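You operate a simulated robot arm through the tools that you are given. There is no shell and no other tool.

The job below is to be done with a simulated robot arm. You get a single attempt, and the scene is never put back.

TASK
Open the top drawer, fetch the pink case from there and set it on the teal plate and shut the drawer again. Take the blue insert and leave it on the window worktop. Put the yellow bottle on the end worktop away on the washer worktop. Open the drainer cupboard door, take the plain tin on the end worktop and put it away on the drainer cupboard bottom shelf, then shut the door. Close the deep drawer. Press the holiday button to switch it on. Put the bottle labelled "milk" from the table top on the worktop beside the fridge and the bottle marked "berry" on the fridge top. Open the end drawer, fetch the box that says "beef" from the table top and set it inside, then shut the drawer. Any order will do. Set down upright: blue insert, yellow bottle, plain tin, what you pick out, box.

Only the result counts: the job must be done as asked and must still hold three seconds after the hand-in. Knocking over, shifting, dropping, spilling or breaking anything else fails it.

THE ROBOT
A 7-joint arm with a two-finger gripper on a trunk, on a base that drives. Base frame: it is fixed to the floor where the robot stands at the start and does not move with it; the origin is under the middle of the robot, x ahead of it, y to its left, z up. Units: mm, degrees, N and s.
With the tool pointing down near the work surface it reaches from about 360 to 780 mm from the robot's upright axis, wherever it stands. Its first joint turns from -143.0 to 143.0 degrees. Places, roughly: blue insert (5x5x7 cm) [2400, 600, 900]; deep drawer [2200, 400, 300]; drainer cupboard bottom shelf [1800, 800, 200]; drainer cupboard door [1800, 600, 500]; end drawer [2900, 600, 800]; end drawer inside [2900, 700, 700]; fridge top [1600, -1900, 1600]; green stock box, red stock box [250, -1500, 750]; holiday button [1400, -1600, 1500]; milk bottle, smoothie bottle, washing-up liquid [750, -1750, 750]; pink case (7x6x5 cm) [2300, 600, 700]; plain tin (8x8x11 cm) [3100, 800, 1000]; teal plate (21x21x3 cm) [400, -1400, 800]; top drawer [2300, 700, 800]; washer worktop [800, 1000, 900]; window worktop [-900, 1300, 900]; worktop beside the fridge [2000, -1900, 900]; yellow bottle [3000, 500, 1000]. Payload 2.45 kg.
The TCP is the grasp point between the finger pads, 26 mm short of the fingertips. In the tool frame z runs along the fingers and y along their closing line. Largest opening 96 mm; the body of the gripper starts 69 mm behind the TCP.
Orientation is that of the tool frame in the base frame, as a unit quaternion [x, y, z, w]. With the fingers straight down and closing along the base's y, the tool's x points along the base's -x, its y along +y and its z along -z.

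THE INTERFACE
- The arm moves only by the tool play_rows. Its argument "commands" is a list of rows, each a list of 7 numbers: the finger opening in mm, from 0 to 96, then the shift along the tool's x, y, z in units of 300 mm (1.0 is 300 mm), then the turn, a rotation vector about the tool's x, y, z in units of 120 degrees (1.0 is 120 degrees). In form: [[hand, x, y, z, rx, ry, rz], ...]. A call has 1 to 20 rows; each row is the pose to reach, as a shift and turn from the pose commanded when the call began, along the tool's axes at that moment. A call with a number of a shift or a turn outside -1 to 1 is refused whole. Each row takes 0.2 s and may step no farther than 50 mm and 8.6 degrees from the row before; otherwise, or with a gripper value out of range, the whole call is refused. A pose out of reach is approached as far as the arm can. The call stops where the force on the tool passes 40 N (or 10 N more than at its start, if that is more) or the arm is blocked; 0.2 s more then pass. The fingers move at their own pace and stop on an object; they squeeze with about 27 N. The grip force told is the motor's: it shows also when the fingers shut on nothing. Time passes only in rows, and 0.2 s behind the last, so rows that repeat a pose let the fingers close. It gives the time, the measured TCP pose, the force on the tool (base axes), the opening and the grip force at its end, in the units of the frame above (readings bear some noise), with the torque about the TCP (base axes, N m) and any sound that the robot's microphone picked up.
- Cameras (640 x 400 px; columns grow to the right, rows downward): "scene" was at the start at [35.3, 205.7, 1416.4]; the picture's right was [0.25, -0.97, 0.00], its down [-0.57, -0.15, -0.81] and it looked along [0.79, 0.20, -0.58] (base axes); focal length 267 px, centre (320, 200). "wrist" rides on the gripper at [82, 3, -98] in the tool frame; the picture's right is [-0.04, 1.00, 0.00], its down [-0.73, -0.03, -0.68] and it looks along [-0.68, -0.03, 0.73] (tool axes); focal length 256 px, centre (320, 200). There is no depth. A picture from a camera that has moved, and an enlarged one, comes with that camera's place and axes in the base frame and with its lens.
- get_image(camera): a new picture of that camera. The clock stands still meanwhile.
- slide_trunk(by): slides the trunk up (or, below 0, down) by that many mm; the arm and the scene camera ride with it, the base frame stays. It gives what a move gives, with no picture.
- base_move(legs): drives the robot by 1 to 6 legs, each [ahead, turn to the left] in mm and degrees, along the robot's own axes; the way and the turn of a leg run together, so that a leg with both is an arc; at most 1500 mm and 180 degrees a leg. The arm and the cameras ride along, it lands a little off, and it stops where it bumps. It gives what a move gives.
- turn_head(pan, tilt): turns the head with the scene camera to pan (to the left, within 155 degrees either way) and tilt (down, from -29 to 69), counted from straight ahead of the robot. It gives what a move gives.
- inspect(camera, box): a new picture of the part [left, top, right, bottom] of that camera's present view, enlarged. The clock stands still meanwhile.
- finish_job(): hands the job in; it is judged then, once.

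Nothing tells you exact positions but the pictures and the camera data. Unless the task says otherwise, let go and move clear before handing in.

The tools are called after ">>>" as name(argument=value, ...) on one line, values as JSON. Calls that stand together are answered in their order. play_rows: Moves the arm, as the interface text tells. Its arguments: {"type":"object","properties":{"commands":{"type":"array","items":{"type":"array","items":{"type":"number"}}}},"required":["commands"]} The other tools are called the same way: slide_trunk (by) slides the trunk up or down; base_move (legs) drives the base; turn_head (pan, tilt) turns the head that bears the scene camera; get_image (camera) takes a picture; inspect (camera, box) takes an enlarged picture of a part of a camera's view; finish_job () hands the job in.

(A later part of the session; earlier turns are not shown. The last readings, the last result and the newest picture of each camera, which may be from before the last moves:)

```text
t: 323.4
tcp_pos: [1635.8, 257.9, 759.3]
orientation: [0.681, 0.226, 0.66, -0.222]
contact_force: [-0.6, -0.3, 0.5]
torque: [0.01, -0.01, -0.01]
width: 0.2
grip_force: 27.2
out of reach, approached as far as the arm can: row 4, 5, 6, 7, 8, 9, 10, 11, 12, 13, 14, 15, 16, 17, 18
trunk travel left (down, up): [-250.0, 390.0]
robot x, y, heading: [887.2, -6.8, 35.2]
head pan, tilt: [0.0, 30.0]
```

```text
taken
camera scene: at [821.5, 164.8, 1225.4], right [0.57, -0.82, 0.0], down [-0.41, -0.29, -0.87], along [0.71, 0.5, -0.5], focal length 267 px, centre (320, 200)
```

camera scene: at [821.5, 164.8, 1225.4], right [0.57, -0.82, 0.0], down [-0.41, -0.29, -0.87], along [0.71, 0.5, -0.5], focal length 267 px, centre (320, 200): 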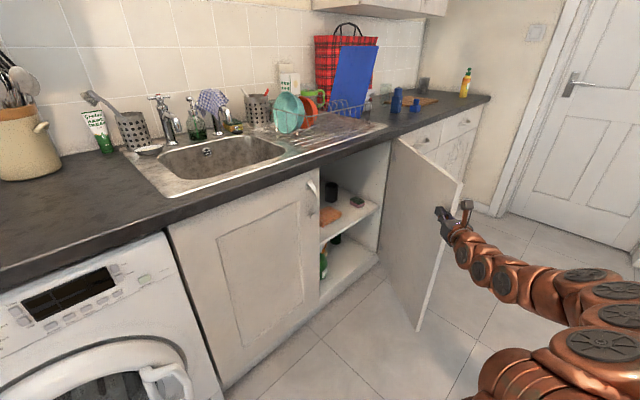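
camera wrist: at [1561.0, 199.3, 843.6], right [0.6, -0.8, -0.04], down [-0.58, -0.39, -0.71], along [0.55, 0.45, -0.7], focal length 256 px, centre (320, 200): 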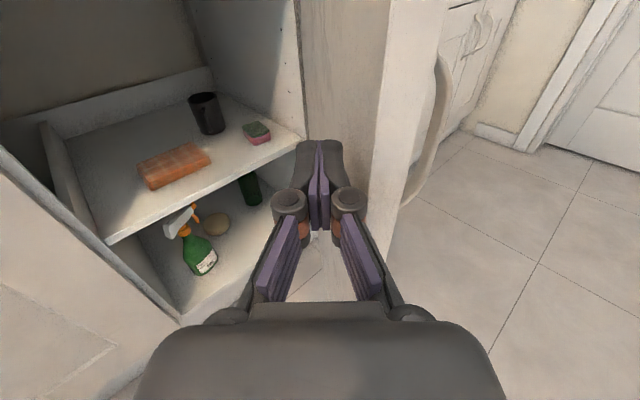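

The arm is at its reach limit; door ~53°. I finish the swing with a small forward-right arc of the base.

>>> base_move(legs=[[120, -12]])

>>> get_image(camera="wrist")

>>> get_image(camera="scene")

```text
t: 324.7
tcp_pos: [1779.3, 153.4, 759.2]
orientation: [0.702, 0.152, 0.68, -0.149]
contact_force: [0.5, -0.1, -0.5]
torque: [0.01, 0.01, 0.02]
width: 0.1
grip_force: 27.3
trunk travel left (down, up): [-250.0, 390.0]
robot x, y, heading: [994.0, 46.9, 22.9]
head pan, tilt: [0.0, 30.0]
```

```text
taken
camera wrist: at [1694.6, 110.9, 843.6], right [0.41, -0.91, -0.04], down [-0.65, -0.26, -0.71], along [0.64, 0.32, -0.7], focal length 256 px, centre (320, 200)
```

wrist: 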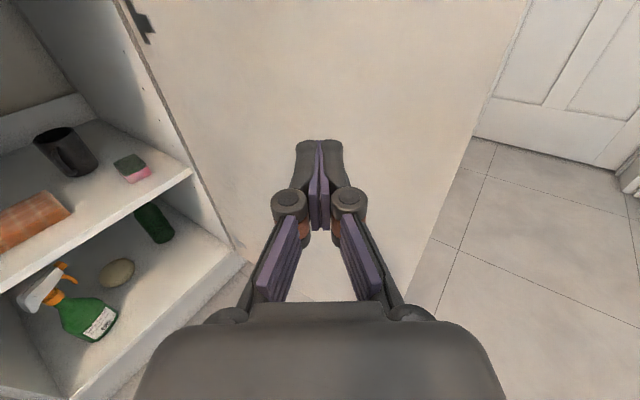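

```text
taken
camera scene: at [964.4, 234.2, 1225.4], right [0.39, -0.92, 0.0], down [-0.46, -0.19, -0.87], along [0.8, 0.34, -0.5], focal length 267 px, centre (320, 200)
```

scene: 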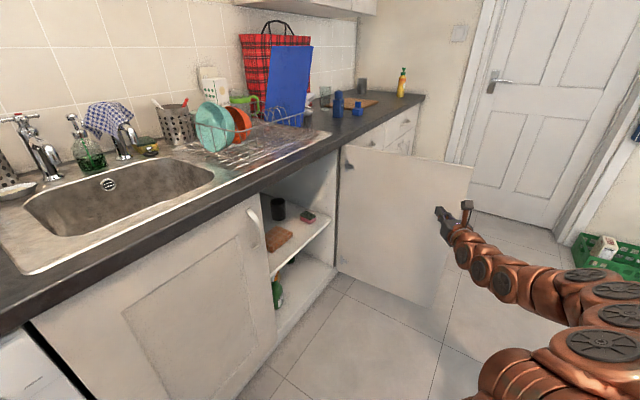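

The door is now about 90° open. The yellow bottle stands in front of the tin, so I'll move the yellow bottle first. I back out and reverse along the room to the end worktop.

>>> base_move(legs=[[-200, 0], [0, -110], [0, -109.4]])

>>> base_move(legs=[[-930, 0], [-930, 0]])

>>> base_move(legs=[[0, -100]])

>>> get_image(camera="scene")

>>> get_image(camera="wrist")

```text
t: 335.5
tcp_pos: [141.2, 390.6, 760.0]
orientation: [0.095, 0.712, 0.09, -0.69]
contact_force: [-0.4, 0.2, 0.2]
torque: [0.0, 0.01, 0.0]
width: 0.2
grip_force: 26.9
trunk travel left (down, up): [-250.0, 390.0]
robot x, y, heading: [810.3, -29.1, 162.9]
head pan, tilt: [0.0, 30.0]
```

```text
t: 344.3
tcp_pos: [1867.7, -122.3, 759.4]
orientation: [0.096, 0.712, 0.091, -0.69]
contact_force: [0.5, 0.0, 0.2]
torque: [-0.02, 0.01, -0.02]
width: 0.1
grip_force: 27.1
trunk travel left (down, up): [-250.0, 390.0]
robot x, y, heading: [2536.6, -541.0, 162.9]
head pan, tilt: [0.0, 30.0]
stopped in leg 2: the robot was blocked; the commanded pose is now the measured one
```

```text
t: 346.0
tcp_pos: [2015.4, 48.3, 757.8]
orientation: [0.193, 0.693, 0.189, -0.669]
contact_force: [0.8, -2.9, 0.9]
torque: [0.05, 0.02, 0.03]
width: 0.0
grip_force: 26.9
trunk travel left (down, up): [-250.0, 390.0]
robot x, y, heading: [2532.0, -539.4, 145.7]
head pan, tilt: [0.0, 30.0]
stopped in leg 1: the force on the tool passed its limit at 64 N (the readings are from after the stop); the commanded pose is now the measured one
```

```text
taken
camera scene: at [2401.5, -668.4, 1225.4], right [0.56, 0.83, 0.0], down [0.41, -0.28, -0.87], along [-0.72, 0.49, -0.5], focal length 267 px, centre (320, 200)
```

scene: 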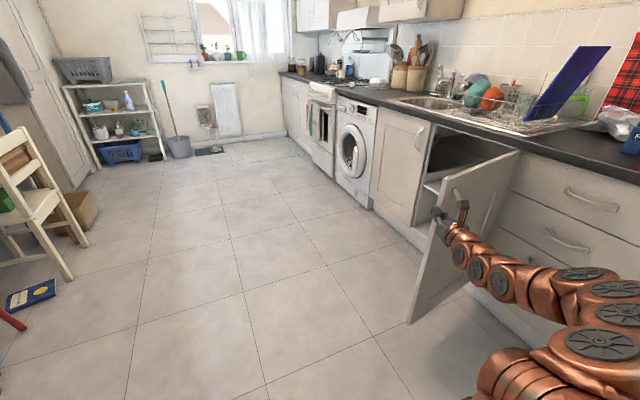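

```text
taken
camera wrist: at [2098.7, 1.8, 842.9], right [0.52, 0.85, -0.04], down [0.59, -0.39, -0.71], along [-0.62, 0.35, -0.7], focal length 256 px, centre (320, 200)
```

wrist: 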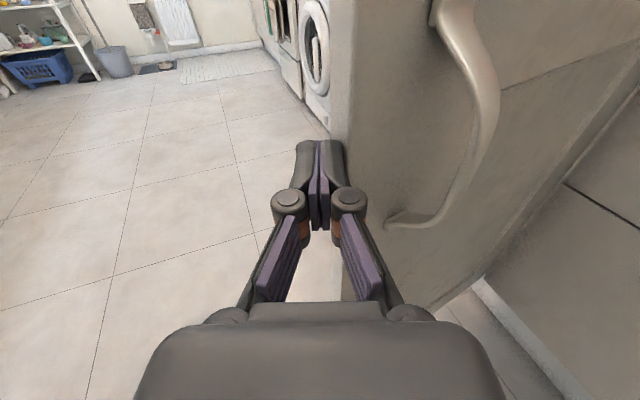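

The base was blocked at about (2537, -541) and my hand then touched the cupboard door's outside while turning. I stop and look around behind me before moving further.

>>> turn_head(pan=150, tilt=45)

>>> get_image(camera="scene")

>>> turn_head(pan=-150, tilt=45)

>>> get_image(camera="scene")

```text
t: 348.4
tcp_pos: [2014.1, 48.3, 758.8]
orientation: [0.192, 0.693, 0.188, -0.669]
contact_force: [-0.3, -4.3, -1.0]
torque: [0.06, 0.02, 0.11]
width: 0.0
grip_force: 26.8
trunk travel left (down, up): [-250.0, 390.0]
robot x, y, heading: [2535.5, -545.7, 146.0]
head pan, tilt: [150.0, 45.0]
```

```text
taken
camera scene: at [2511.7, -792.4, 1202.8], right [-0.9, -0.44, 0.0], down [-0.31, 0.64, -0.71], along [0.31, -0.64, -0.71], focal length 267 px, centre (320, 200)
```

scene: 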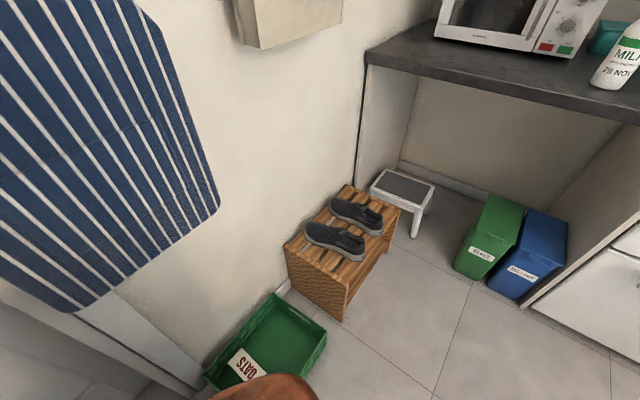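

```text
t: 352.5
tcp_pos: [2014.5, 48.6, 758.1]
orientation: [0.193, 0.692, 0.189, -0.67]
contact_force: [-0.6, -3.6, -0.4]
torque: [0.01, 0.01, 0.09]
width: 0.0
grip_force: 27.3
trunk travel left (down, up): [-250.0, 390.0]
robot x, y, heading: [2537.2, -541.5, 145.9]
head pan, tilt: [-150.0, 45.0]
```

```text
taken
camera scene: at [2557.3, -725.1, 1202.8], right [-0.07, -1.0, 0.0], down [-0.71, 0.05, -0.71], along [0.71, -0.05, -0.71], focal length 267 px, centre (320, 200)
```

scene: 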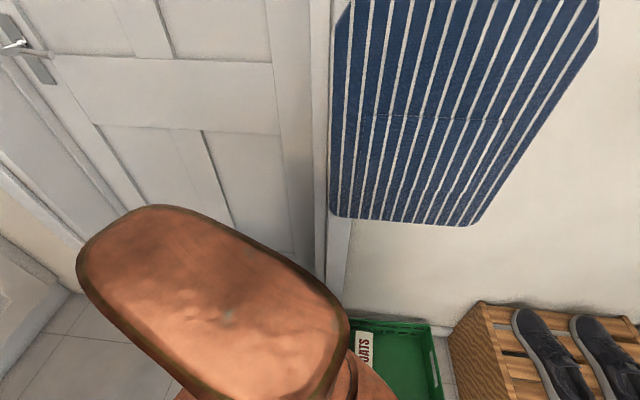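

The green crate's corner is just behind me; it doesn't appear to have moved. I swing the hand away from the door (left), retract the arm, reposition, then turn to the counter with more clearance.

>>> base_move(legs=[[0, 84]])

>>> play_rows(commands=[[0, 0, 0, -0.1, 0, 0, 0], [0, 0, 0, -0.2, 0, 0, 0], [0, 0, 0, -0.3, 0, 0, 0], [0, 0, 0, -0.3, 0, 0, 0]])

>>> turn_head(pan=-100, tilt=35)

>>> get_image(camera="scene")

>>> turn_head(pan=130, tilt=50)

>>> get_image(camera="scene")

```text
t: 355.3
tcp_pos: [1761.6, -681.7, 758.7]
orientation: [-0.171, 0.697, -0.164, -0.676]
contact_force: [0.6, -1.0, 0.4]
torque: [-0.04, 0.03, 0.02]
width: 0.0
grip_force: 27.1
trunk travel left (down, up): [-250.0, 390.0]
robot x, y, heading: [2538.0, -541.7, -155.3]
head pan, tilt: [-150.0, 45.0]
stopped in leg 1: the robot was blocked; the commanded pose is now the measured one
```

```text
t: 356.3
tcp_pos: [1842.4, -640.9, 761.6]
orientation: [-0.171, 0.698, -0.163, -0.676]
contact_force: [0.1, 0.0, -0.4]
torque: [0.0, 0.0, 0.02]
width: 0.0
grip_force: 27.3
trunk travel left (down, up): [-250.0, 390.0]
robot x, y, heading: [2538.3, -539.9, -155.3]
head pan, tilt: [-150.0, 45.0]
```

```text
t: 357.5
tcp_pos: [1841.6, -640.7, 762.2]
orientation: [-0.171, 0.698, -0.164, -0.675]
contact_force: [-1.0, 0.3, 0.2]
torque: [0.03, 0.02, -0.01]
width: 0.0
grip_force: 27.4
trunk travel left (down, up): [-250.0, 390.0]
robot x, y, heading: [2536.0, -540.4, -155.2]
head pan, tilt: [-100.0, 35.0]
```

```text
taken
camera scene: at [2636.3, -599.8, 1217.6], right [0.97, 0.25, 0.0], down [0.14, -0.56, -0.82], along [-0.21, 0.79, -0.57], focal length 267 px, centre (320, 200)
```

scene: 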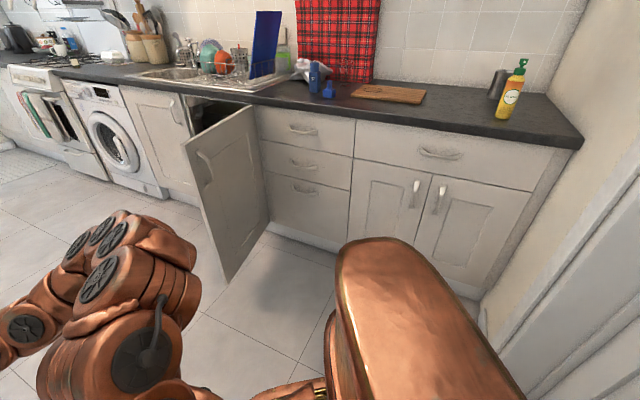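

```text
t: 360.8
tcp_pos: [1841.9, -641.2, 762.3]
orientation: [-0.172, 0.698, -0.164, -0.675]
contact_force: [-0.4, -0.5, 1.4]
torque: [-0.05, 0.01, -0.02]
width: 0.0
grip_force: 27.3
trunk travel left (down, up): [-250.0, 390.0]
robot x, y, heading: [2534.0, -546.3, -155.1]
head pan, tilt: [130.0, 50.0]
```

```text
taken
camera scene: at [2728.0, -718.0, 1195.9], right [-0.43, -0.9, 0.0], down [-0.69, 0.33, -0.64], along [0.58, -0.28, -0.77], focal length 267 px, centre (320, 200)
```

scene: 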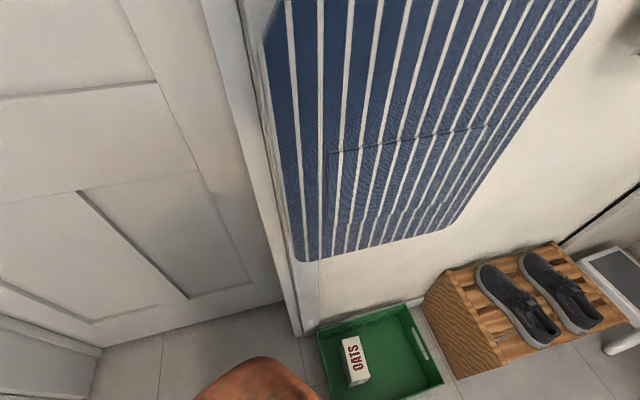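

Rotation is limited by the crate right behind me. I move forward away from it, then turn right with the arm retracted to face the counter.

>>> base_move(legs=[[110, 0], [0, -60], [0, -65]])

>>> turn_head(pan=0, tilt=30)

>>> get_image(camera="scene")

>>> turn_head(pan=-150, tilt=45)

>>> get_image(camera="scene")

```text
t: 367.5
tcp_pos: [2756.0, 35.8, 760.8]
orientation: [0.541, 0.473, 0.525, -0.457]
contact_force: [-0.3, 0.4, -0.5]
torque: [-0.01, 0.02, -0.02]
width: 0.0
grip_force: 26.9
trunk travel left (down, up): [-250.0, 390.0]
robot x, y, heading: [2436.8, -586.3, 79.3]
head pan, tilt: [130.0, 50.0]
```

```text
t: 369.6
tcp_pos: [2755.8, 36.2, 762.4]
orientation: [0.541, 0.474, 0.524, -0.456]
contact_force: [0.3, -0.2, 0.4]
torque: [0.0, 0.03, -0.02]
width: 0.0
grip_force: 27.1
trunk travel left (down, up): [-250.0, 390.0]
robot x, y, heading: [2437.6, -585.7, 79.5]
head pan, tilt: [0.0, 30.0]
```

```text
taken
camera scene: at [2265.3, -513.9, 1225.4], right [0.98, -0.18, 0.0], down [-0.09, -0.49, -0.87], along [0.16, 0.85, -0.5], focal length 267 px, centre (320, 200)
```

scene: 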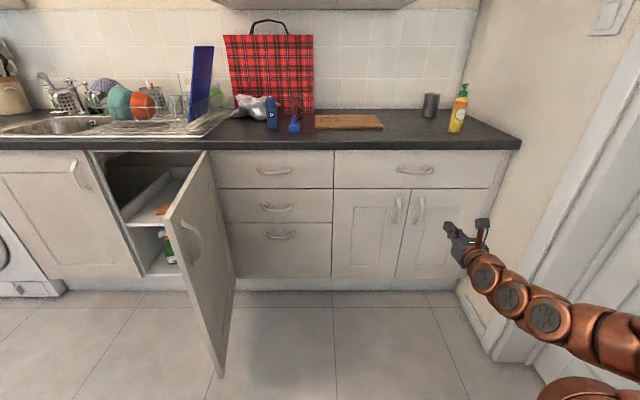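

```text
t: 372.0
tcp_pos: [2754.3, 36.0, 762.0]
orientation: [0.541, 0.473, 0.525, -0.456]
contact_force: [-0.4, -0.4, -0.4]
torque: [-0.02, 0.04, 0.01]
width: 0.0
grip_force: 27.0
trunk travel left (down, up): [-250.0, 390.0]
robot x, y, heading: [2436.9, -588.5, 79.5]
head pan, tilt: [-150.0, 45.0]
```

```text
taken
camera scene: at [2276.1, -679.5, 1202.8], right [-0.94, -0.33, 0.0], down [-0.24, 0.67, -0.71], along [0.24, -0.67, -0.71], focal length 267 px, centre (320, 200)
```

scene: 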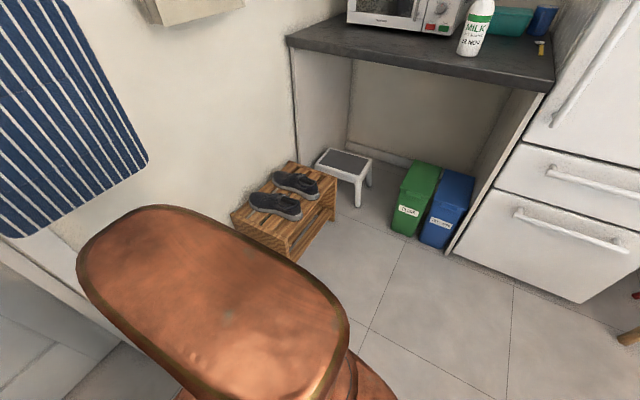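

I'm facing the counter again with the hand toward the end worktop. I turn slightly right, raise to bottle height, and approach the yellow bottle.

>>> slide_trunk(by=212)

>>> base_move(legs=[[0, -9.5], [350, 0]])

>>> turn_head(pan=-15, tilt=30)

>>> get_image(camera="scene")

>>> get_image(camera="wrist")

```text
t: 374.2
tcp_pos: [2755.8, 36.6, 972.0]
orientation: [0.54, 0.473, 0.525, -0.457]
contact_force: [-0.4, 0.9, 0.1]
torque: [0.03, 0.04, -0.01]
width: 0.1
grip_force: 26.7
trunk travel left (down, up): [-462.0, 178.0]
robot x, y, heading: [2436.0, -587.9, 79.3]
head pan, tilt: [-150.0, 45.0]
```

```text
t: 377.2
tcp_pos: [2968.0, 308.5, 973.3]
orientation: [0.576, 0.429, 0.559, -0.414]
contact_force: [0.6, 0.0, -0.3]
torque: [-0.01, -0.05, -0.01]
width: 0.0
grip_force: 27.2
trunk travel left (down, up): [-462.0, 178.0]
robot x, y, heading: [2554.9, -256.7, 70.3]
head pan, tilt: [-150.0, 45.0]
```

```text
t: 379.3
tcp_pos: [2968.5, 308.0, 973.3]
orientation: [0.576, 0.429, 0.559, -0.414]
contact_force: [0.5, -1.1, -0.3]
torque: [0.02, 0.01, -0.02]
width: 0.0
grip_force: 27.3
trunk travel left (down, up): [-462.0, 178.0]
robot x, y, heading: [2557.4, -262.0, 70.3]
head pan, tilt: [-15.0, 30.0]
```

```text
taken
camera scene: at [2418.0, -168.6, 1437.4], right [0.82, -0.57, 0.0], down [-0.28, -0.41, -0.87], along [0.49, 0.71, -0.5], focal length 267 px, centre (320, 200)
```

scene: 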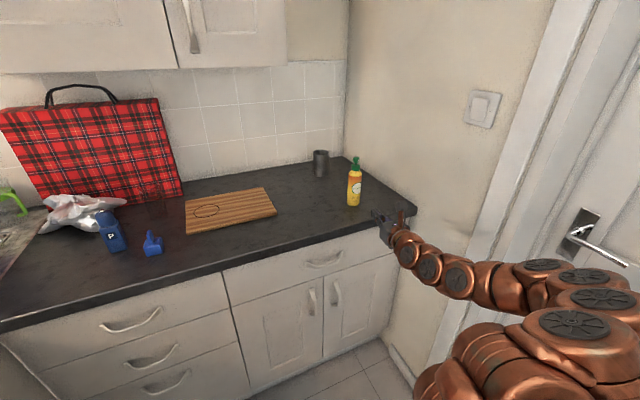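

```text
taken
camera wrist: at [2943.6, 216.6, 1058.0], right [0.96, -0.29, -0.04], down [-0.23, -0.67, -0.71], along [0.18, 0.69, -0.7], focal length 256 px, centre (320, 200)
```

wrist: 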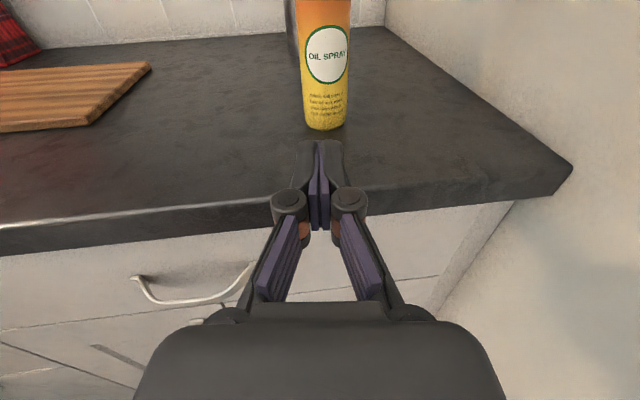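

The bottle is straight ahead, ~206 mm. I check the elbow's clearance to the right wall first.

>>> turn_head(pan=-50, tilt=40)

>>> get_image(camera="scene")

```text
t: 380.3
tcp_pos: [2968.4, 307.9, 974.1]
orientation: [0.576, 0.43, 0.558, -0.414]
contact_force: [0.3, 0.5, -0.9]
torque: [0.03, 0.02, 0.01]
width: 0.0
grip_force: 27.5
trunk travel left (down, up): [-462.0, 178.0]
robot x, y, heading: [2553.6, -258.9, 70.3]
head pan, tilt: [-50.0, 40.0]
```

```text
taken
camera scene: at [2446.3, -213.4, 1422.1], right [0.35, -0.94, 0.0], down [-0.6, -0.22, -0.77], along [0.72, 0.27, -0.64], focal length 267 px, centre (320, 200)
```

scene: 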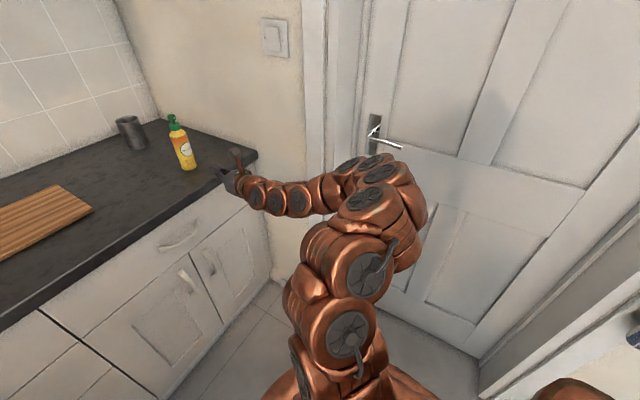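

Clearance looks adequate. I open the gripper, drive 100 mm and reach the rest with the arm.

>>> play_rows(commands=[[40, 0, 0.015, 0, 0, 0, 0], [84, 0, 0.015, 0, 0, 0, 0], [84, 0, 0.015, 0, 0, 0, 0]])

>>> base_move(legs=[[100, 0]])

>>> get_image(camera="wrist")

```text
t: 381.1
tcp_pos: [2972.5, 306.6, 974.2]
orientation: [0.577, 0.429, 0.559, -0.413]
contact_force: [0.0, 0.2, 0.5]
torque: [0.01, -0.01, -0.02]
width: 69.7
grip_force: 0.1
trunk travel left (down, up): [-462.0, 178.0]
robot x, y, heading: [2552.6, -260.5, 70.4]
head pan, tilt: [-50.0, 40.0]
```

```text
t: 382.3
tcp_pos: [3004.5, 401.9, 974.2]
orientation: [0.576, 0.43, 0.558, -0.414]
contact_force: [-0.3, 0.0, -0.3]
torque: [0.0, 0.01, -0.01]
width: 84.0
grip_force: 0.0
trunk travel left (down, up): [-462.0, 178.0]
robot x, y, heading: [2589.7, -166.3, 70.7]
head pan, tilt: [-50.0, 40.0]
```

```text
taken
camera wrist: at [2980.9, 310.3, 1058.3], right [0.96, -0.29, -0.04], down [-0.23, -0.67, -0.71], along [0.18, 0.69, -0.7], focal length 256 px, centre (320, 200)
```

wrist: 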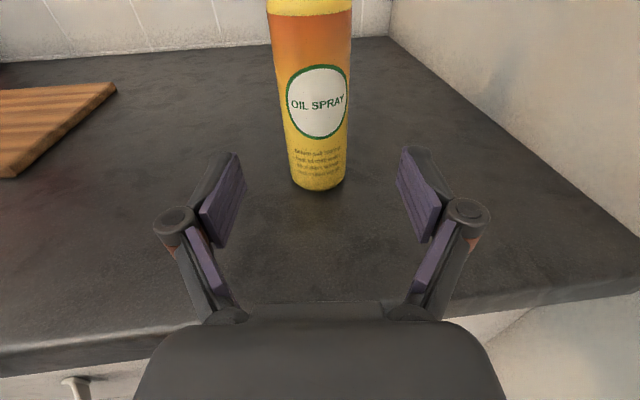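

>>> play_rows(commands=[[84, 0, -0.01, 0.1, 0, 0, 0], [84, 0, -0.02, 0.2, 0, 0, 0], [84, 0, -0.02, 0.28, 0, 0, 0], [84, 0, -0.02, 0.335, 0, 0, 0], [84, 0, -0.02, 0.335, 0, 0, 0]])

>>> get_image(camera="wrist")

```text
t: 383.5
tcp_pos: [3027.9, 498.6, 970.5]
orientation: [0.577, 0.429, 0.56, -0.412]
contact_force: [0.4, 0.3, 0.0]
torque: [-0.03, 0.02, 0.0]
width: 84.2
grip_force: 0.0
trunk travel left (down, up): [-462.0, 178.0]
robot x, y, heading: [2584.7, -164.9, 70.6]
head pan, tilt: [-50.0, 40.0]
```

```text
taken
camera wrist: at [3002.5, 407.9, 1054.9], right [0.96, -0.29, -0.04], down [-0.23, -0.66, -0.71], along [0.19, 0.69, -0.7], focal length 256 px, centre (320, 200)
```

wrist: 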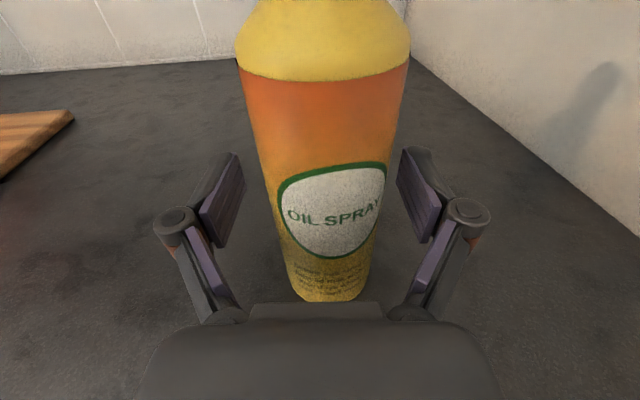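

The oil-spray bottle is between the pads. I grip and lift it.

>>> play_rows(commands=[[65, 0, 0, 0, 0, 0, 0], [50, 0, 0, 0, 0, 0, 0], [40, 0, 0, 0, 0, 0, 0], [40, 0, 0, 0, 0, 0, 0], [40, 0, 0, 0, 0, 0, 0]])

>>> slide_trunk(by=60)

>>> base_move(legs=[[-300, 0]])

>>> get_image(camera="wrist")

>>> turn_head(pan=0, tilt=35)

>>> get_image(camera="scene")

```text
t: 384.7
tcp_pos: [3028.0, 497.8, 969.5]
orientation: [0.577, 0.429, 0.56, -0.412]
contact_force: [-0.2, -0.7, 0.7]
torque: [0.02, 0.04, -0.07]
width: 44.3
grip_force: 27.0
trunk travel left (down, up): [-462.0, 178.0]
robot x, y, heading: [2589.5, -166.4, 70.5]
head pan, tilt: [-50.0, 40.0]
```

```text
t: 385.7
tcp_pos: [3027.7, 499.1, 1031.2]
orientation: [0.577, 0.428, 0.56, -0.412]
contact_force: [-0.2, 0.2, -1.7]
torque: [0.03, 0.04, -0.01]
width: 44.3
grip_force: 27.6
trunk travel left (down, up): [-522.0, 118.0]
robot x, y, heading: [2589.3, -164.1, 70.7]
head pan, tilt: [-50.0, 40.0]
```

```text
t: 387.7
tcp_pos: [2927.8, 219.5, 1030.6]
orientation: [0.577, 0.429, 0.559, -0.412]
contact_force: [-0.1, -0.4, -1.5]
torque: [0.01, 0.03, 0.02]
width: 44.5
grip_force: 27.3
trunk travel left (down, up): [-522.0, 118.0]
robot x, y, heading: [2494.0, -443.7, 70.6]
head pan, tilt: [-50.0, 40.0]
```

```text
taken
camera wrist: at [2903.0, 129.0, 1114.6], right [0.96, -0.29, -0.04], down [-0.23, -0.66, -0.71], along [0.18, 0.69, -0.7], focal length 256 px, centre (320, 200)
```

wrist: 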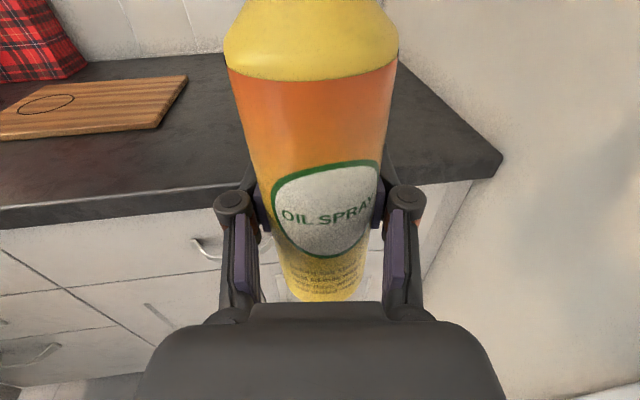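

```text
t: 388.9
tcp_pos: [2926.8, 220.7, 1030.1]
orientation: [0.577, 0.429, 0.56, -0.412]
contact_force: [0.0, -0.9, -1.4]
torque: [0.03, -0.02, 0.0]
width: 44.2
grip_force: 26.9
trunk travel left (down, up): [-522.0, 118.0]
robot x, y, heading: [2490.0, -442.0, 70.9]
head pan, tilt: [0.0, 35.0]
```

```text
taken
camera scene: at [2330.8, -345.0, 1489.6], right [0.94, -0.33, 0.0], down [-0.19, -0.54, -0.82], along [0.27, 0.77, -0.57], focal length 267 px, centre (320, 200)
```

scene: 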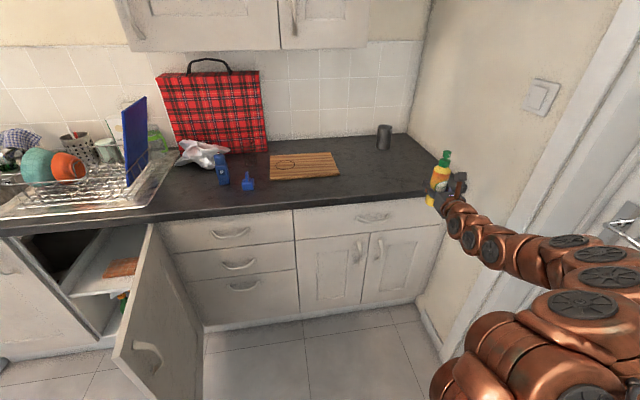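

The yellow bottle is held. I carry it along the room to the worktop above the washer.

>>> base_move(legs=[[0, 98.6], [1000, 0], [1000, 0], [0, -90]])

>>> get_image(camera="scene")

>>> get_image(camera="wrist")

```text
t: 406.9
tcp_pos: [825.1, 612.9, 1029.8]
orientation: [0.535, 0.48, 0.519, -0.462]
contact_force: [-0.6, 0.1, -0.9]
torque: [0.02, -0.02, -0.02]
width: 44.3
grip_force: 27.4
trunk travel left (down, up): [-522.0, 118.0]
robot x, y, heading: [514.6, -120.7, 81.0]
head pan, tilt: [0.0, 35.0]
```

```text
taken
camera scene: at [342.3, -52.9, 1489.6], right [0.99, -0.16, 0.0], down [-0.09, -0.57, -0.82], along [0.13, 0.81, -0.57], focal length 267 px, centre (320, 200)
```

scene: 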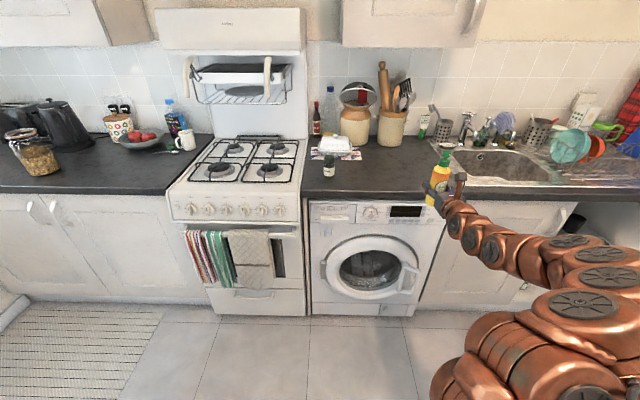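

```text
taken
camera wrist: at [818.3, 517.4, 1114.7], right [0.99, -0.11, -0.04], down [-0.11, -0.7, -0.71], along [0.06, 0.71, -0.7], focal length 256 px, centre (320, 200)
```

wrist: 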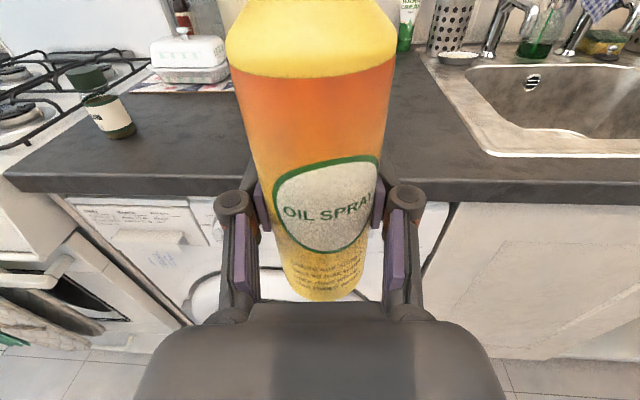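

I drive forward over the free area of the washer worktop and lower the bottle.

>>> base_move(legs=[[255, 0]])

>>> slide_trunk(by=-45)

>>> play_rows(commands=[[40, -0.015, 0, 0, 0, 0, 0], [40, -0.025, 0, 0, 0, 0, 0], [40, -0.035, 0, 0, 0, 0, 0], [40, -0.045, 0, 0, 0, 0, 0], [40, -0.055, 0, 0, 0, 0, 0], [40, -0.065, 0, 0, 0, 0, 0], [40, -0.075, 0, 0, 0, 0, 0]])

>>> get_image(camera="wrist")

>>> get_image(camera="scene")

```text
t: 408.8
tcp_pos: [867.4, 867.8, 1029.7]
orientation: [0.536, 0.479, 0.521, -0.461]
contact_force: [-0.1, -0.5, -2.4]
torque: [0.03, 0.03, 0.01]
width: 44.0
grip_force: 26.7
trunk travel left (down, up): [-522.0, 118.0]
robot x, y, heading: [554.6, 138.5, 80.9]
head pan, tilt: [0.0, 35.0]
```

```text
t: 409.6
tcp_pos: [868.1, 868.0, 985.5]
orientation: [0.536, 0.479, 0.52, -0.461]
contact_force: [-0.2, 0.8, -2.4]
torque: [0.01, -0.02, -0.02]
width: 44.4
grip_force: 27.2
trunk travel left (down, up): [-477.0, 163.0]
robot x, y, heading: [560.3, 134.0, 80.9]
head pan, tilt: [0.0, 35.0]
```

```text
t: 411.2
tcp_pos: [866.3, 865.4, 964.7]
orientation: [0.534, 0.479, 0.521, -0.462]
contact_force: [1.0, 4.1, 27.4]
torque: [-0.02, 0.11, 0.02]
width: 44.7
grip_force: 26.7
trunk travel left (down, up): [-477.0, 163.0]
robot x, y, heading: [554.6, 139.0, 80.8]
head pan, tilt: [0.0, 35.0]
```

```text
taken
camera wrist: at [859.7, 771.1, 1049.2], right [0.99, -0.12, -0.03], down [-0.11, -0.69, -0.71], along [0.06, 0.71, -0.7], focal length 256 px, centre (320, 200)
```

wrist: 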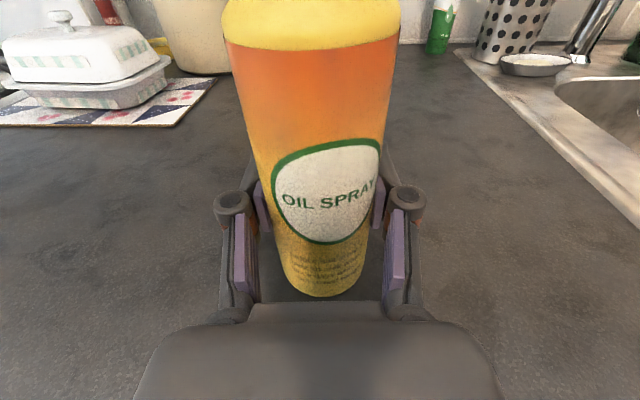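

```text
taken
camera scene: at [382.2, 202.3, 1444.9], right [0.99, -0.16, 0.0], down [-0.09, -0.57, -0.82], along [0.13, 0.81, -0.57], focal length 267 px, centre (320, 200)
```

scene: 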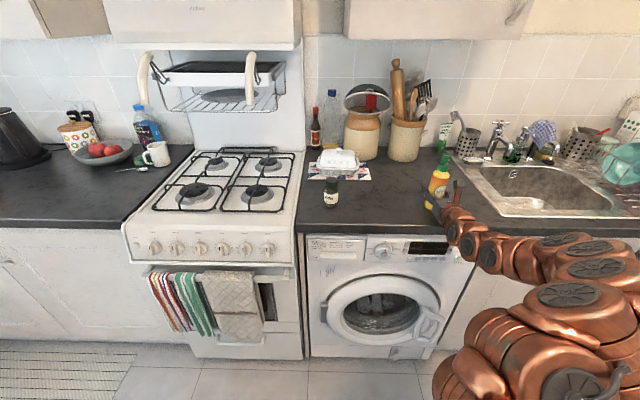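

>>> play_rows(commands=[[44, 0.006, 0, 0, 0, 0, 0], [54, 0.008, 0, 0, 0, 0, 0], [70, 0.008, 0, 0, 0, 0, 0], [84, 0.008, 0, 0, 0, 0, 0], [84, 0.008, 0, 0, 0, 0, 0]])

>>> base_move(legs=[[-220, 0]])

>>> get_image(camera="wrist")

```text
t: 412.4
tcp_pos: [866.3, 867.1, 964.5]
orientation: [0.535, 0.48, 0.52, -0.462]
contact_force: [0.3, 0.0, 0.5]
torque: [0.01, -0.03, -0.03]
width: 83.9
grip_force: 0.0
trunk travel left (down, up): [-477.0, 163.0]
robot x, y, heading: [557.0, 135.8, 81.0]
head pan, tilt: [0.0, 35.0]
```

```text
t: 414.1
tcp_pos: [831.1, 652.8, 965.6]
orientation: [0.534, 0.48, 0.519, -0.463]
contact_force: [0.6, -0.6, 0.2]
torque: [0.0, -0.01, 0.0]
width: 84.1
grip_force: 0.0
trunk travel left (down, up): [-477.0, 163.0]
robot x, y, heading: [522.2, -83.3, 80.8]
head pan, tilt: [0.0, 35.0]
```

```text
taken
camera wrist: at [823.9, 557.1, 1049.3], right [0.99, -0.11, -0.04], down [-0.1, -0.7, -0.71], along [0.06, 0.71, -0.7], focal length 256 px, centre (320, 200)
```

wrist: 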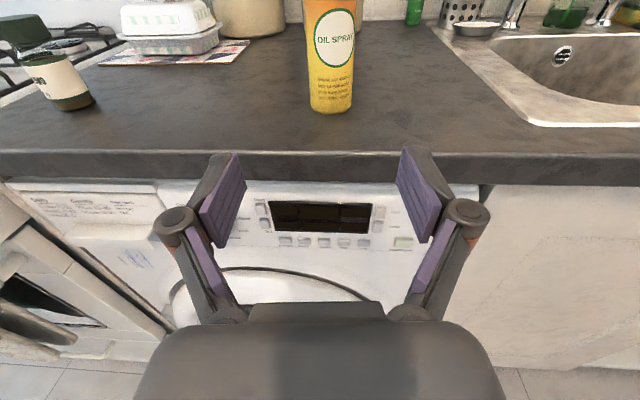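

The yellow bottle is placed. Now the plain tin: I reverse back along the room to the end worktop.

>>> base_move(legs=[[0, 91.1], [-1030, 0], [-1030, 0], [0, -92]])

>>> get_image(camera="scene")

>>> get_image(camera="wrist")

```text
t: 432.2
tcp_pos: [2888.3, 379.6, 965.3]
orientation: [0.544, 0.469, 0.528, -0.452]
contact_force: [0.1, -0.1, 0.0]
torque: [0.01, 0.01, 0.0]
width: 84.0
grip_force: 0.2
trunk travel left (down, up): [-477.0, 163.0]
robot x, y, heading: [2554.1, -343.0, 78.9]
head pan, tilt: [0.0, 35.0]
```

```text
taken
camera scene: at [2380.7, -266.4, 1444.6], right [0.98, -0.19, 0.0], down [-0.11, -0.56, -0.82], along [0.16, 0.8, -0.57], focal length 267 px, centre (320, 200)
```

scene: 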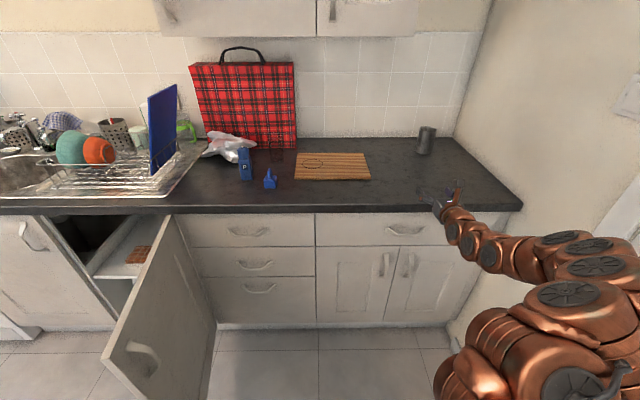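

```text
taken
camera wrist: at [2877.5, 284.4, 1049.3], right [0.99, -0.15, -0.04], down [-0.13, -0.69, -0.71], along [0.08, 0.71, -0.7], focal length 256 px, centre (320, 200)
```

wrist: 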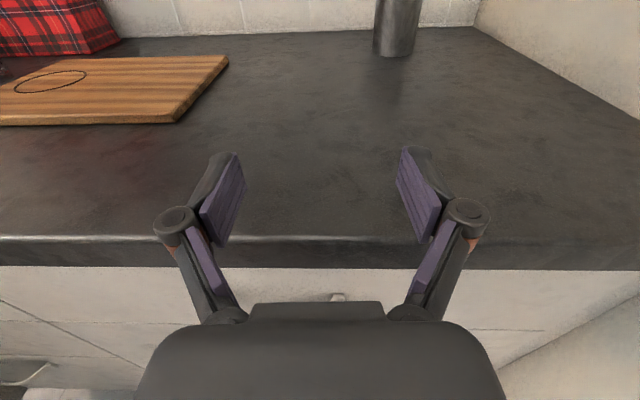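

Tin located near (3088, 800). I recentre the arm, raise the trunk for better reach, and turn 15° right so I can drive straight at the tin.

>>> slide_trunk(by=140)

>>> play_rows(commands=[[90, -0.09, -0.13, 0, 0, 0, 0], [96, -0.18, -0.26, 0, 0, 0, 0], [96, -0.27, -0.39, 0, 0, 0, 0], [96, -0.36, -0.52, 0, 0, 0, 0], [96, -0.45, -0.64, 0, 0, 0, 0], [96, -0.48, -0.65, 0, 0, 0, 0]])

>>> base_move(legs=[[0, -15], [200, 0]])

>>> get_image(camera="wrist")

>>> get_image(camera="scene")

```text
t: 433.8
tcp_pos: [2888.7, 378.3, 1103.8]
orientation: [0.544, 0.469, 0.528, -0.452]
contact_force: [-0.1, 1.1, 1.8]
torque: [0.0, -0.03, 0.0]
width: 84.1
grip_force: 0.1
trunk travel left (down, up): [-617.0, 23.0]
robot x, y, heading: [2547.2, -339.7, 79.0]
head pan, tilt: [0.0, 35.0]
```

```text
t: 435.2
tcp_pos: [2695.4, 403.2, 960.8]
orientation: [0.544, 0.47, 0.528, -0.452]
contact_force: [-0.7, 0.5, 0.4]
torque: [-0.01, 0.0, 0.0]
width: 96.0
grip_force: 0.1
trunk travel left (down, up): [-617.0, 23.0]
robot x, y, heading: [2550.4, -341.7, 79.1]
head pan, tilt: [0.0, 35.0]
```

```text
t: 437.7
tcp_pos: [2964.1, 523.0, 961.7]
orientation: [0.599, 0.397, 0.581, -0.382]
contact_force: [-0.4, -0.2, -0.4]
torque: [0.01, 0.01, -0.02]
width: 96.2
grip_force: 0.1
trunk travel left (down, up): [-617.0, 23.0]
robot x, y, heading: [2637.2, -156.8, 64.4]
head pan, tilt: [0.0, 35.0]
```

```text
taken
camera wrist: at [2931.0, 434.5, 1046.0], right [0.92, -0.4, -0.04], down [-0.3, -0.64, -0.71], along [0.26, 0.66, -0.7], focal length 256 px, centre (320, 200)
```

wrist: 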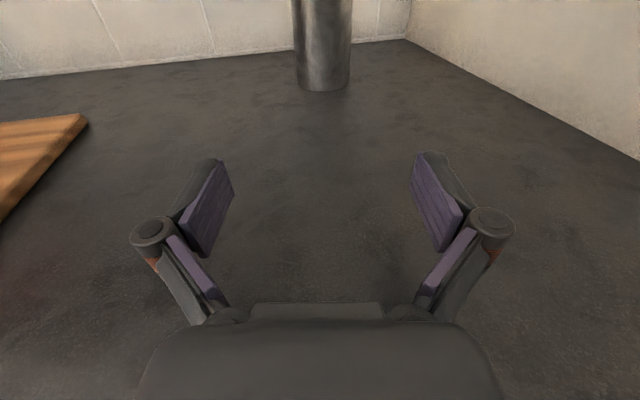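

```text
taken
camera scene: at [2491.7, -44.7, 1584.6], right [0.9, -0.43, 0.0], down [-0.25, -0.52, -0.82], along [0.35, 0.74, -0.57], focal length 267 px, centre (320, 200)
```

scene: 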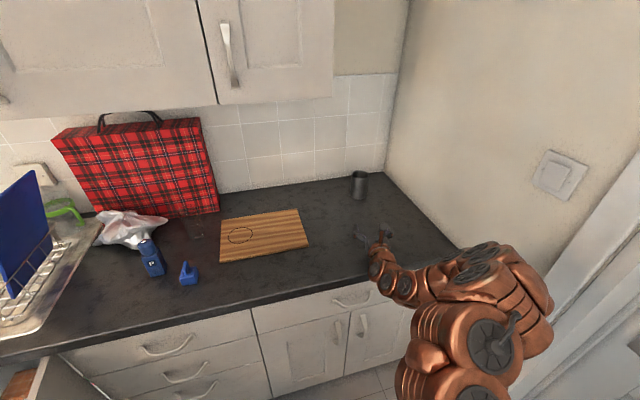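

>>> base_move(legs=[[150, 0]])

>>> get_image(camera="wrist")

>>> get_image(camera="scene")

```text
t: 439.1
tcp_pos: [3030.5, 658.2, 962.0]
orientation: [0.599, 0.397, 0.581, -0.381]
contact_force: [-0.3, -0.2, -0.2]
torque: [0.01, 0.0, -0.03]
width: 96.0
grip_force: 0.1
trunk travel left (down, up): [-617.0, 23.0]
robot x, y, heading: [2702.5, -24.2, 64.4]
head pan, tilt: [0.0, 35.0]
```

```text
taken
camera wrist: at [2996.4, 569.1, 1046.0], right [0.92, -0.4, -0.04], down [-0.3, -0.64, -0.71], along [0.26, 0.66, -0.7], focal length 256 px, centre (320, 200)
```

wrist: 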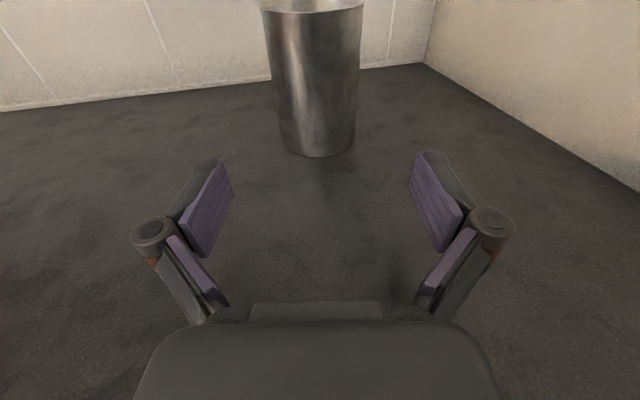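

```text
taken
camera scene: at [2556.6, 90.2, 1584.6], right [0.9, -0.43, 0.0], down [-0.25, -0.52, -0.82], along [0.36, 0.74, -0.57], focal length 267 px, centre (320, 200)
```

scene: 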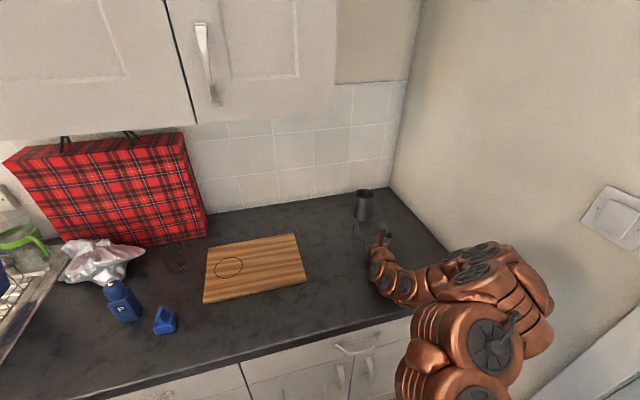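

>>> base_move(legs=[[65, 0]])

>>> play_rows(commands=[[96, 0, -0.008, 0.08, 0, 0, 0], [96, 0, -0.008, 0.16, 0, 0, 0], [96, 0, -0.008, 0.22, 0, 0, 0], [96, 0, -0.008, 0.245, 0, 0, 0], [96, 0, -0.008, 0.245, 0, 0, 0]])

>>> get_image(camera="wrist")

```text
t: 440.1
tcp_pos: [3059.0, 716.0, 961.8]
orientation: [0.599, 0.397, 0.581, -0.381]
contact_force: [-0.8, -0.4, -0.2]
torque: [0.0, 0.0, -0.06]
width: 95.8
grip_force: 0.1
trunk travel left (down, up): [-617.0, 23.0]
robot x, y, heading: [2730.8, 34.5, 64.4]
head pan, tilt: [0.0, 35.0]
```

```text
t: 441.3
tcp_pos: [3085.4, 784.8, 957.6]
orientation: [0.599, 0.397, 0.581, -0.381]
contact_force: [0.2, -0.8, 0.6]
torque: [0.0, 0.0, -0.01]
width: 96.0
grip_force: 0.1
trunk travel left (down, up): [-617.0, 23.0]
robot x, y, heading: [2731.9, 33.5, 64.3]
head pan, tilt: [0.0, 35.0]
```

```text
taken
camera wrist: at [3052.0, 696.7, 1042.7], right [0.92, -0.4, -0.04], down [-0.3, -0.64, -0.71], along [0.26, 0.66, -0.7], focal length 256 px, centre (320, 200)
```

wrist: 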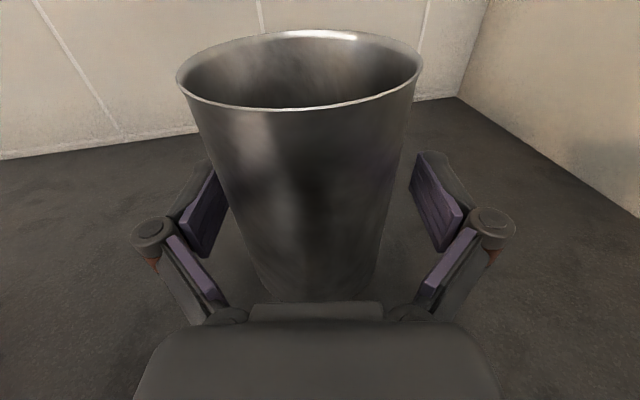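

>>> play_rows(commands=[[96, 0, -0.018, 0, 0, 0, 0], [85, 0, -0.018, 0, 0, 0, 0], [75, 0, -0.018, 0, 0, 0, 0], [65, 0, -0.018, 0, 0, 0, 0], [60, 0, -0.018, 0, 0, 0, 0], [60, 0, -0.018, 0, 0, 0, 0]])

>>> play_rows(commands=[[55, 0.05, 0, 0, 0, 0, 0], [55, 0.15, 0, 0, 0, 0, 0], [55, 0.25, 0, 0, 0, 0, 0]])

>>> get_image(camera="wrist")

```text
t: 442.7
tcp_pos: [3081.7, 786.1, 958.8]
orientation: [0.598, 0.397, 0.581, -0.382]
contact_force: [-0.1, -1.6, 0.7]
torque: [0.04, -0.04, -0.04]
width: 72.3
grip_force: 26.9
trunk travel left (down, up): [-617.0, 23.0]
robot x, y, heading: [2733.8, 33.6, 64.3]
head pan, tilt: [0.0, 35.0]
```

```text
t: 443.5
tcp_pos: [3082.2, 789.8, 1034.6]
orientation: [0.599, 0.398, 0.581, -0.381]
contact_force: [0.4, 0.0, -1.1]
torque: [0.02, -0.04, -0.02]
width: 72.6
grip_force: 27.0
trunk travel left (down, up): [-617.0, 23.0]
robot x, y, heading: [2734.6, 35.8, 64.3]
head pan, tilt: [0.0, 35.0]
```

```text
taken
camera wrist: at [3048.2, 701.1, 1118.6], right [0.92, -0.4, -0.04], down [-0.3, -0.64, -0.71], along [0.26, 0.66, -0.7], focal length 256 px, centre (320, 200)
```

wrist: 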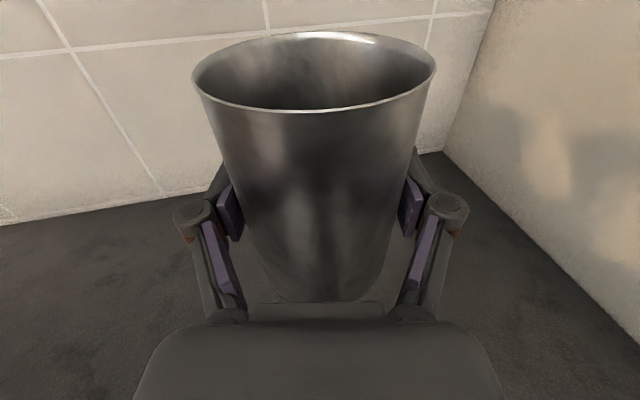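

The tin is held. I back well out, drive to in front of the open cupboard, and then lower the arm.

>>> base_move(legs=[[-500, 0], [0, 113.8], [1002, 0], [0, -106]])

>>> turn_head(pan=0, tilt=45)

>>> get_image(camera="scene")

>>> get_image(camera="wrist")

```text
t: 460.5
tcp_pos: [1722.6, 407.8, 1034.4]
orientation: [0.566, 0.442, 0.55, -0.426]
contact_force: [0.1, 0.7, -0.2]
torque: [0.02, -0.03, -0.01]
width: 72.0
grip_force: 27.4
trunk travel left (down, up): [-617.0, 23.0]
robot x, y, heading: [1491.6, -393.7, 73.3]
head pan, tilt: [0.0, 35.0]
```

```text
t: 461.2
tcp_pos: [1722.0, 408.3, 1035.0]
orientation: [0.566, 0.443, 0.549, -0.426]
contact_force: [0.0, -0.2, -1.2]
torque: [0.0, 0.05, 0.0]
width: 72.0
grip_force: 27.1
trunk travel left (down, up): [-617.0, 23.0]
robot x, y, heading: [1491.4, -391.5, 73.3]
head pan, tilt: [0.0, 45.0]
```

```text
taken
camera scene: at [1328.3, -308.0, 1569.9], right [0.96, -0.29, 0.0], down [-0.2, -0.68, -0.71], along [0.2, 0.68, -0.71], focal length 267 px, centre (320, 200)
```

scene: 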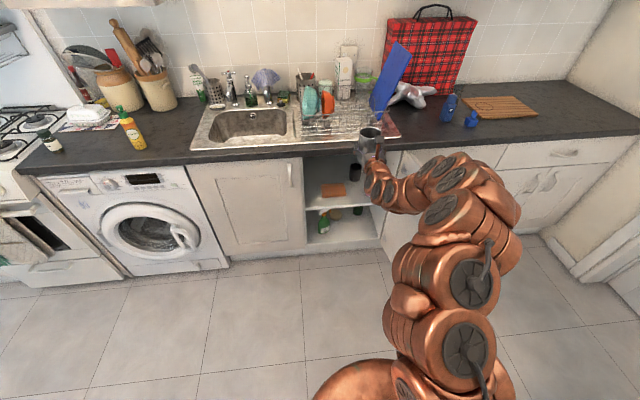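

```text
taken
camera wrist: at [1701.6, 315.5, 1118.8], right [0.97, -0.25, -0.04], down [-0.2, -0.68, -0.71], along [0.15, 0.69, -0.7], focal length 256 px, centre (320, 200)
```

wrist: 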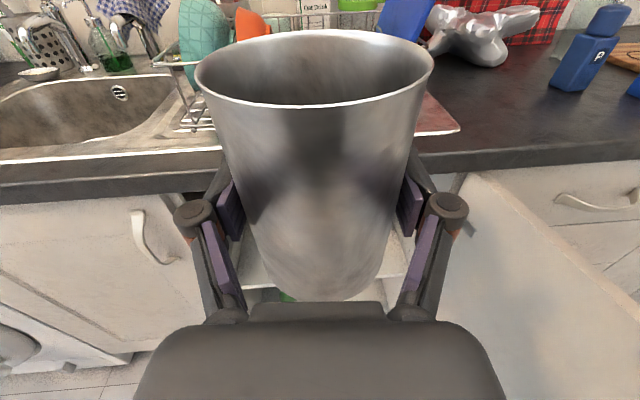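

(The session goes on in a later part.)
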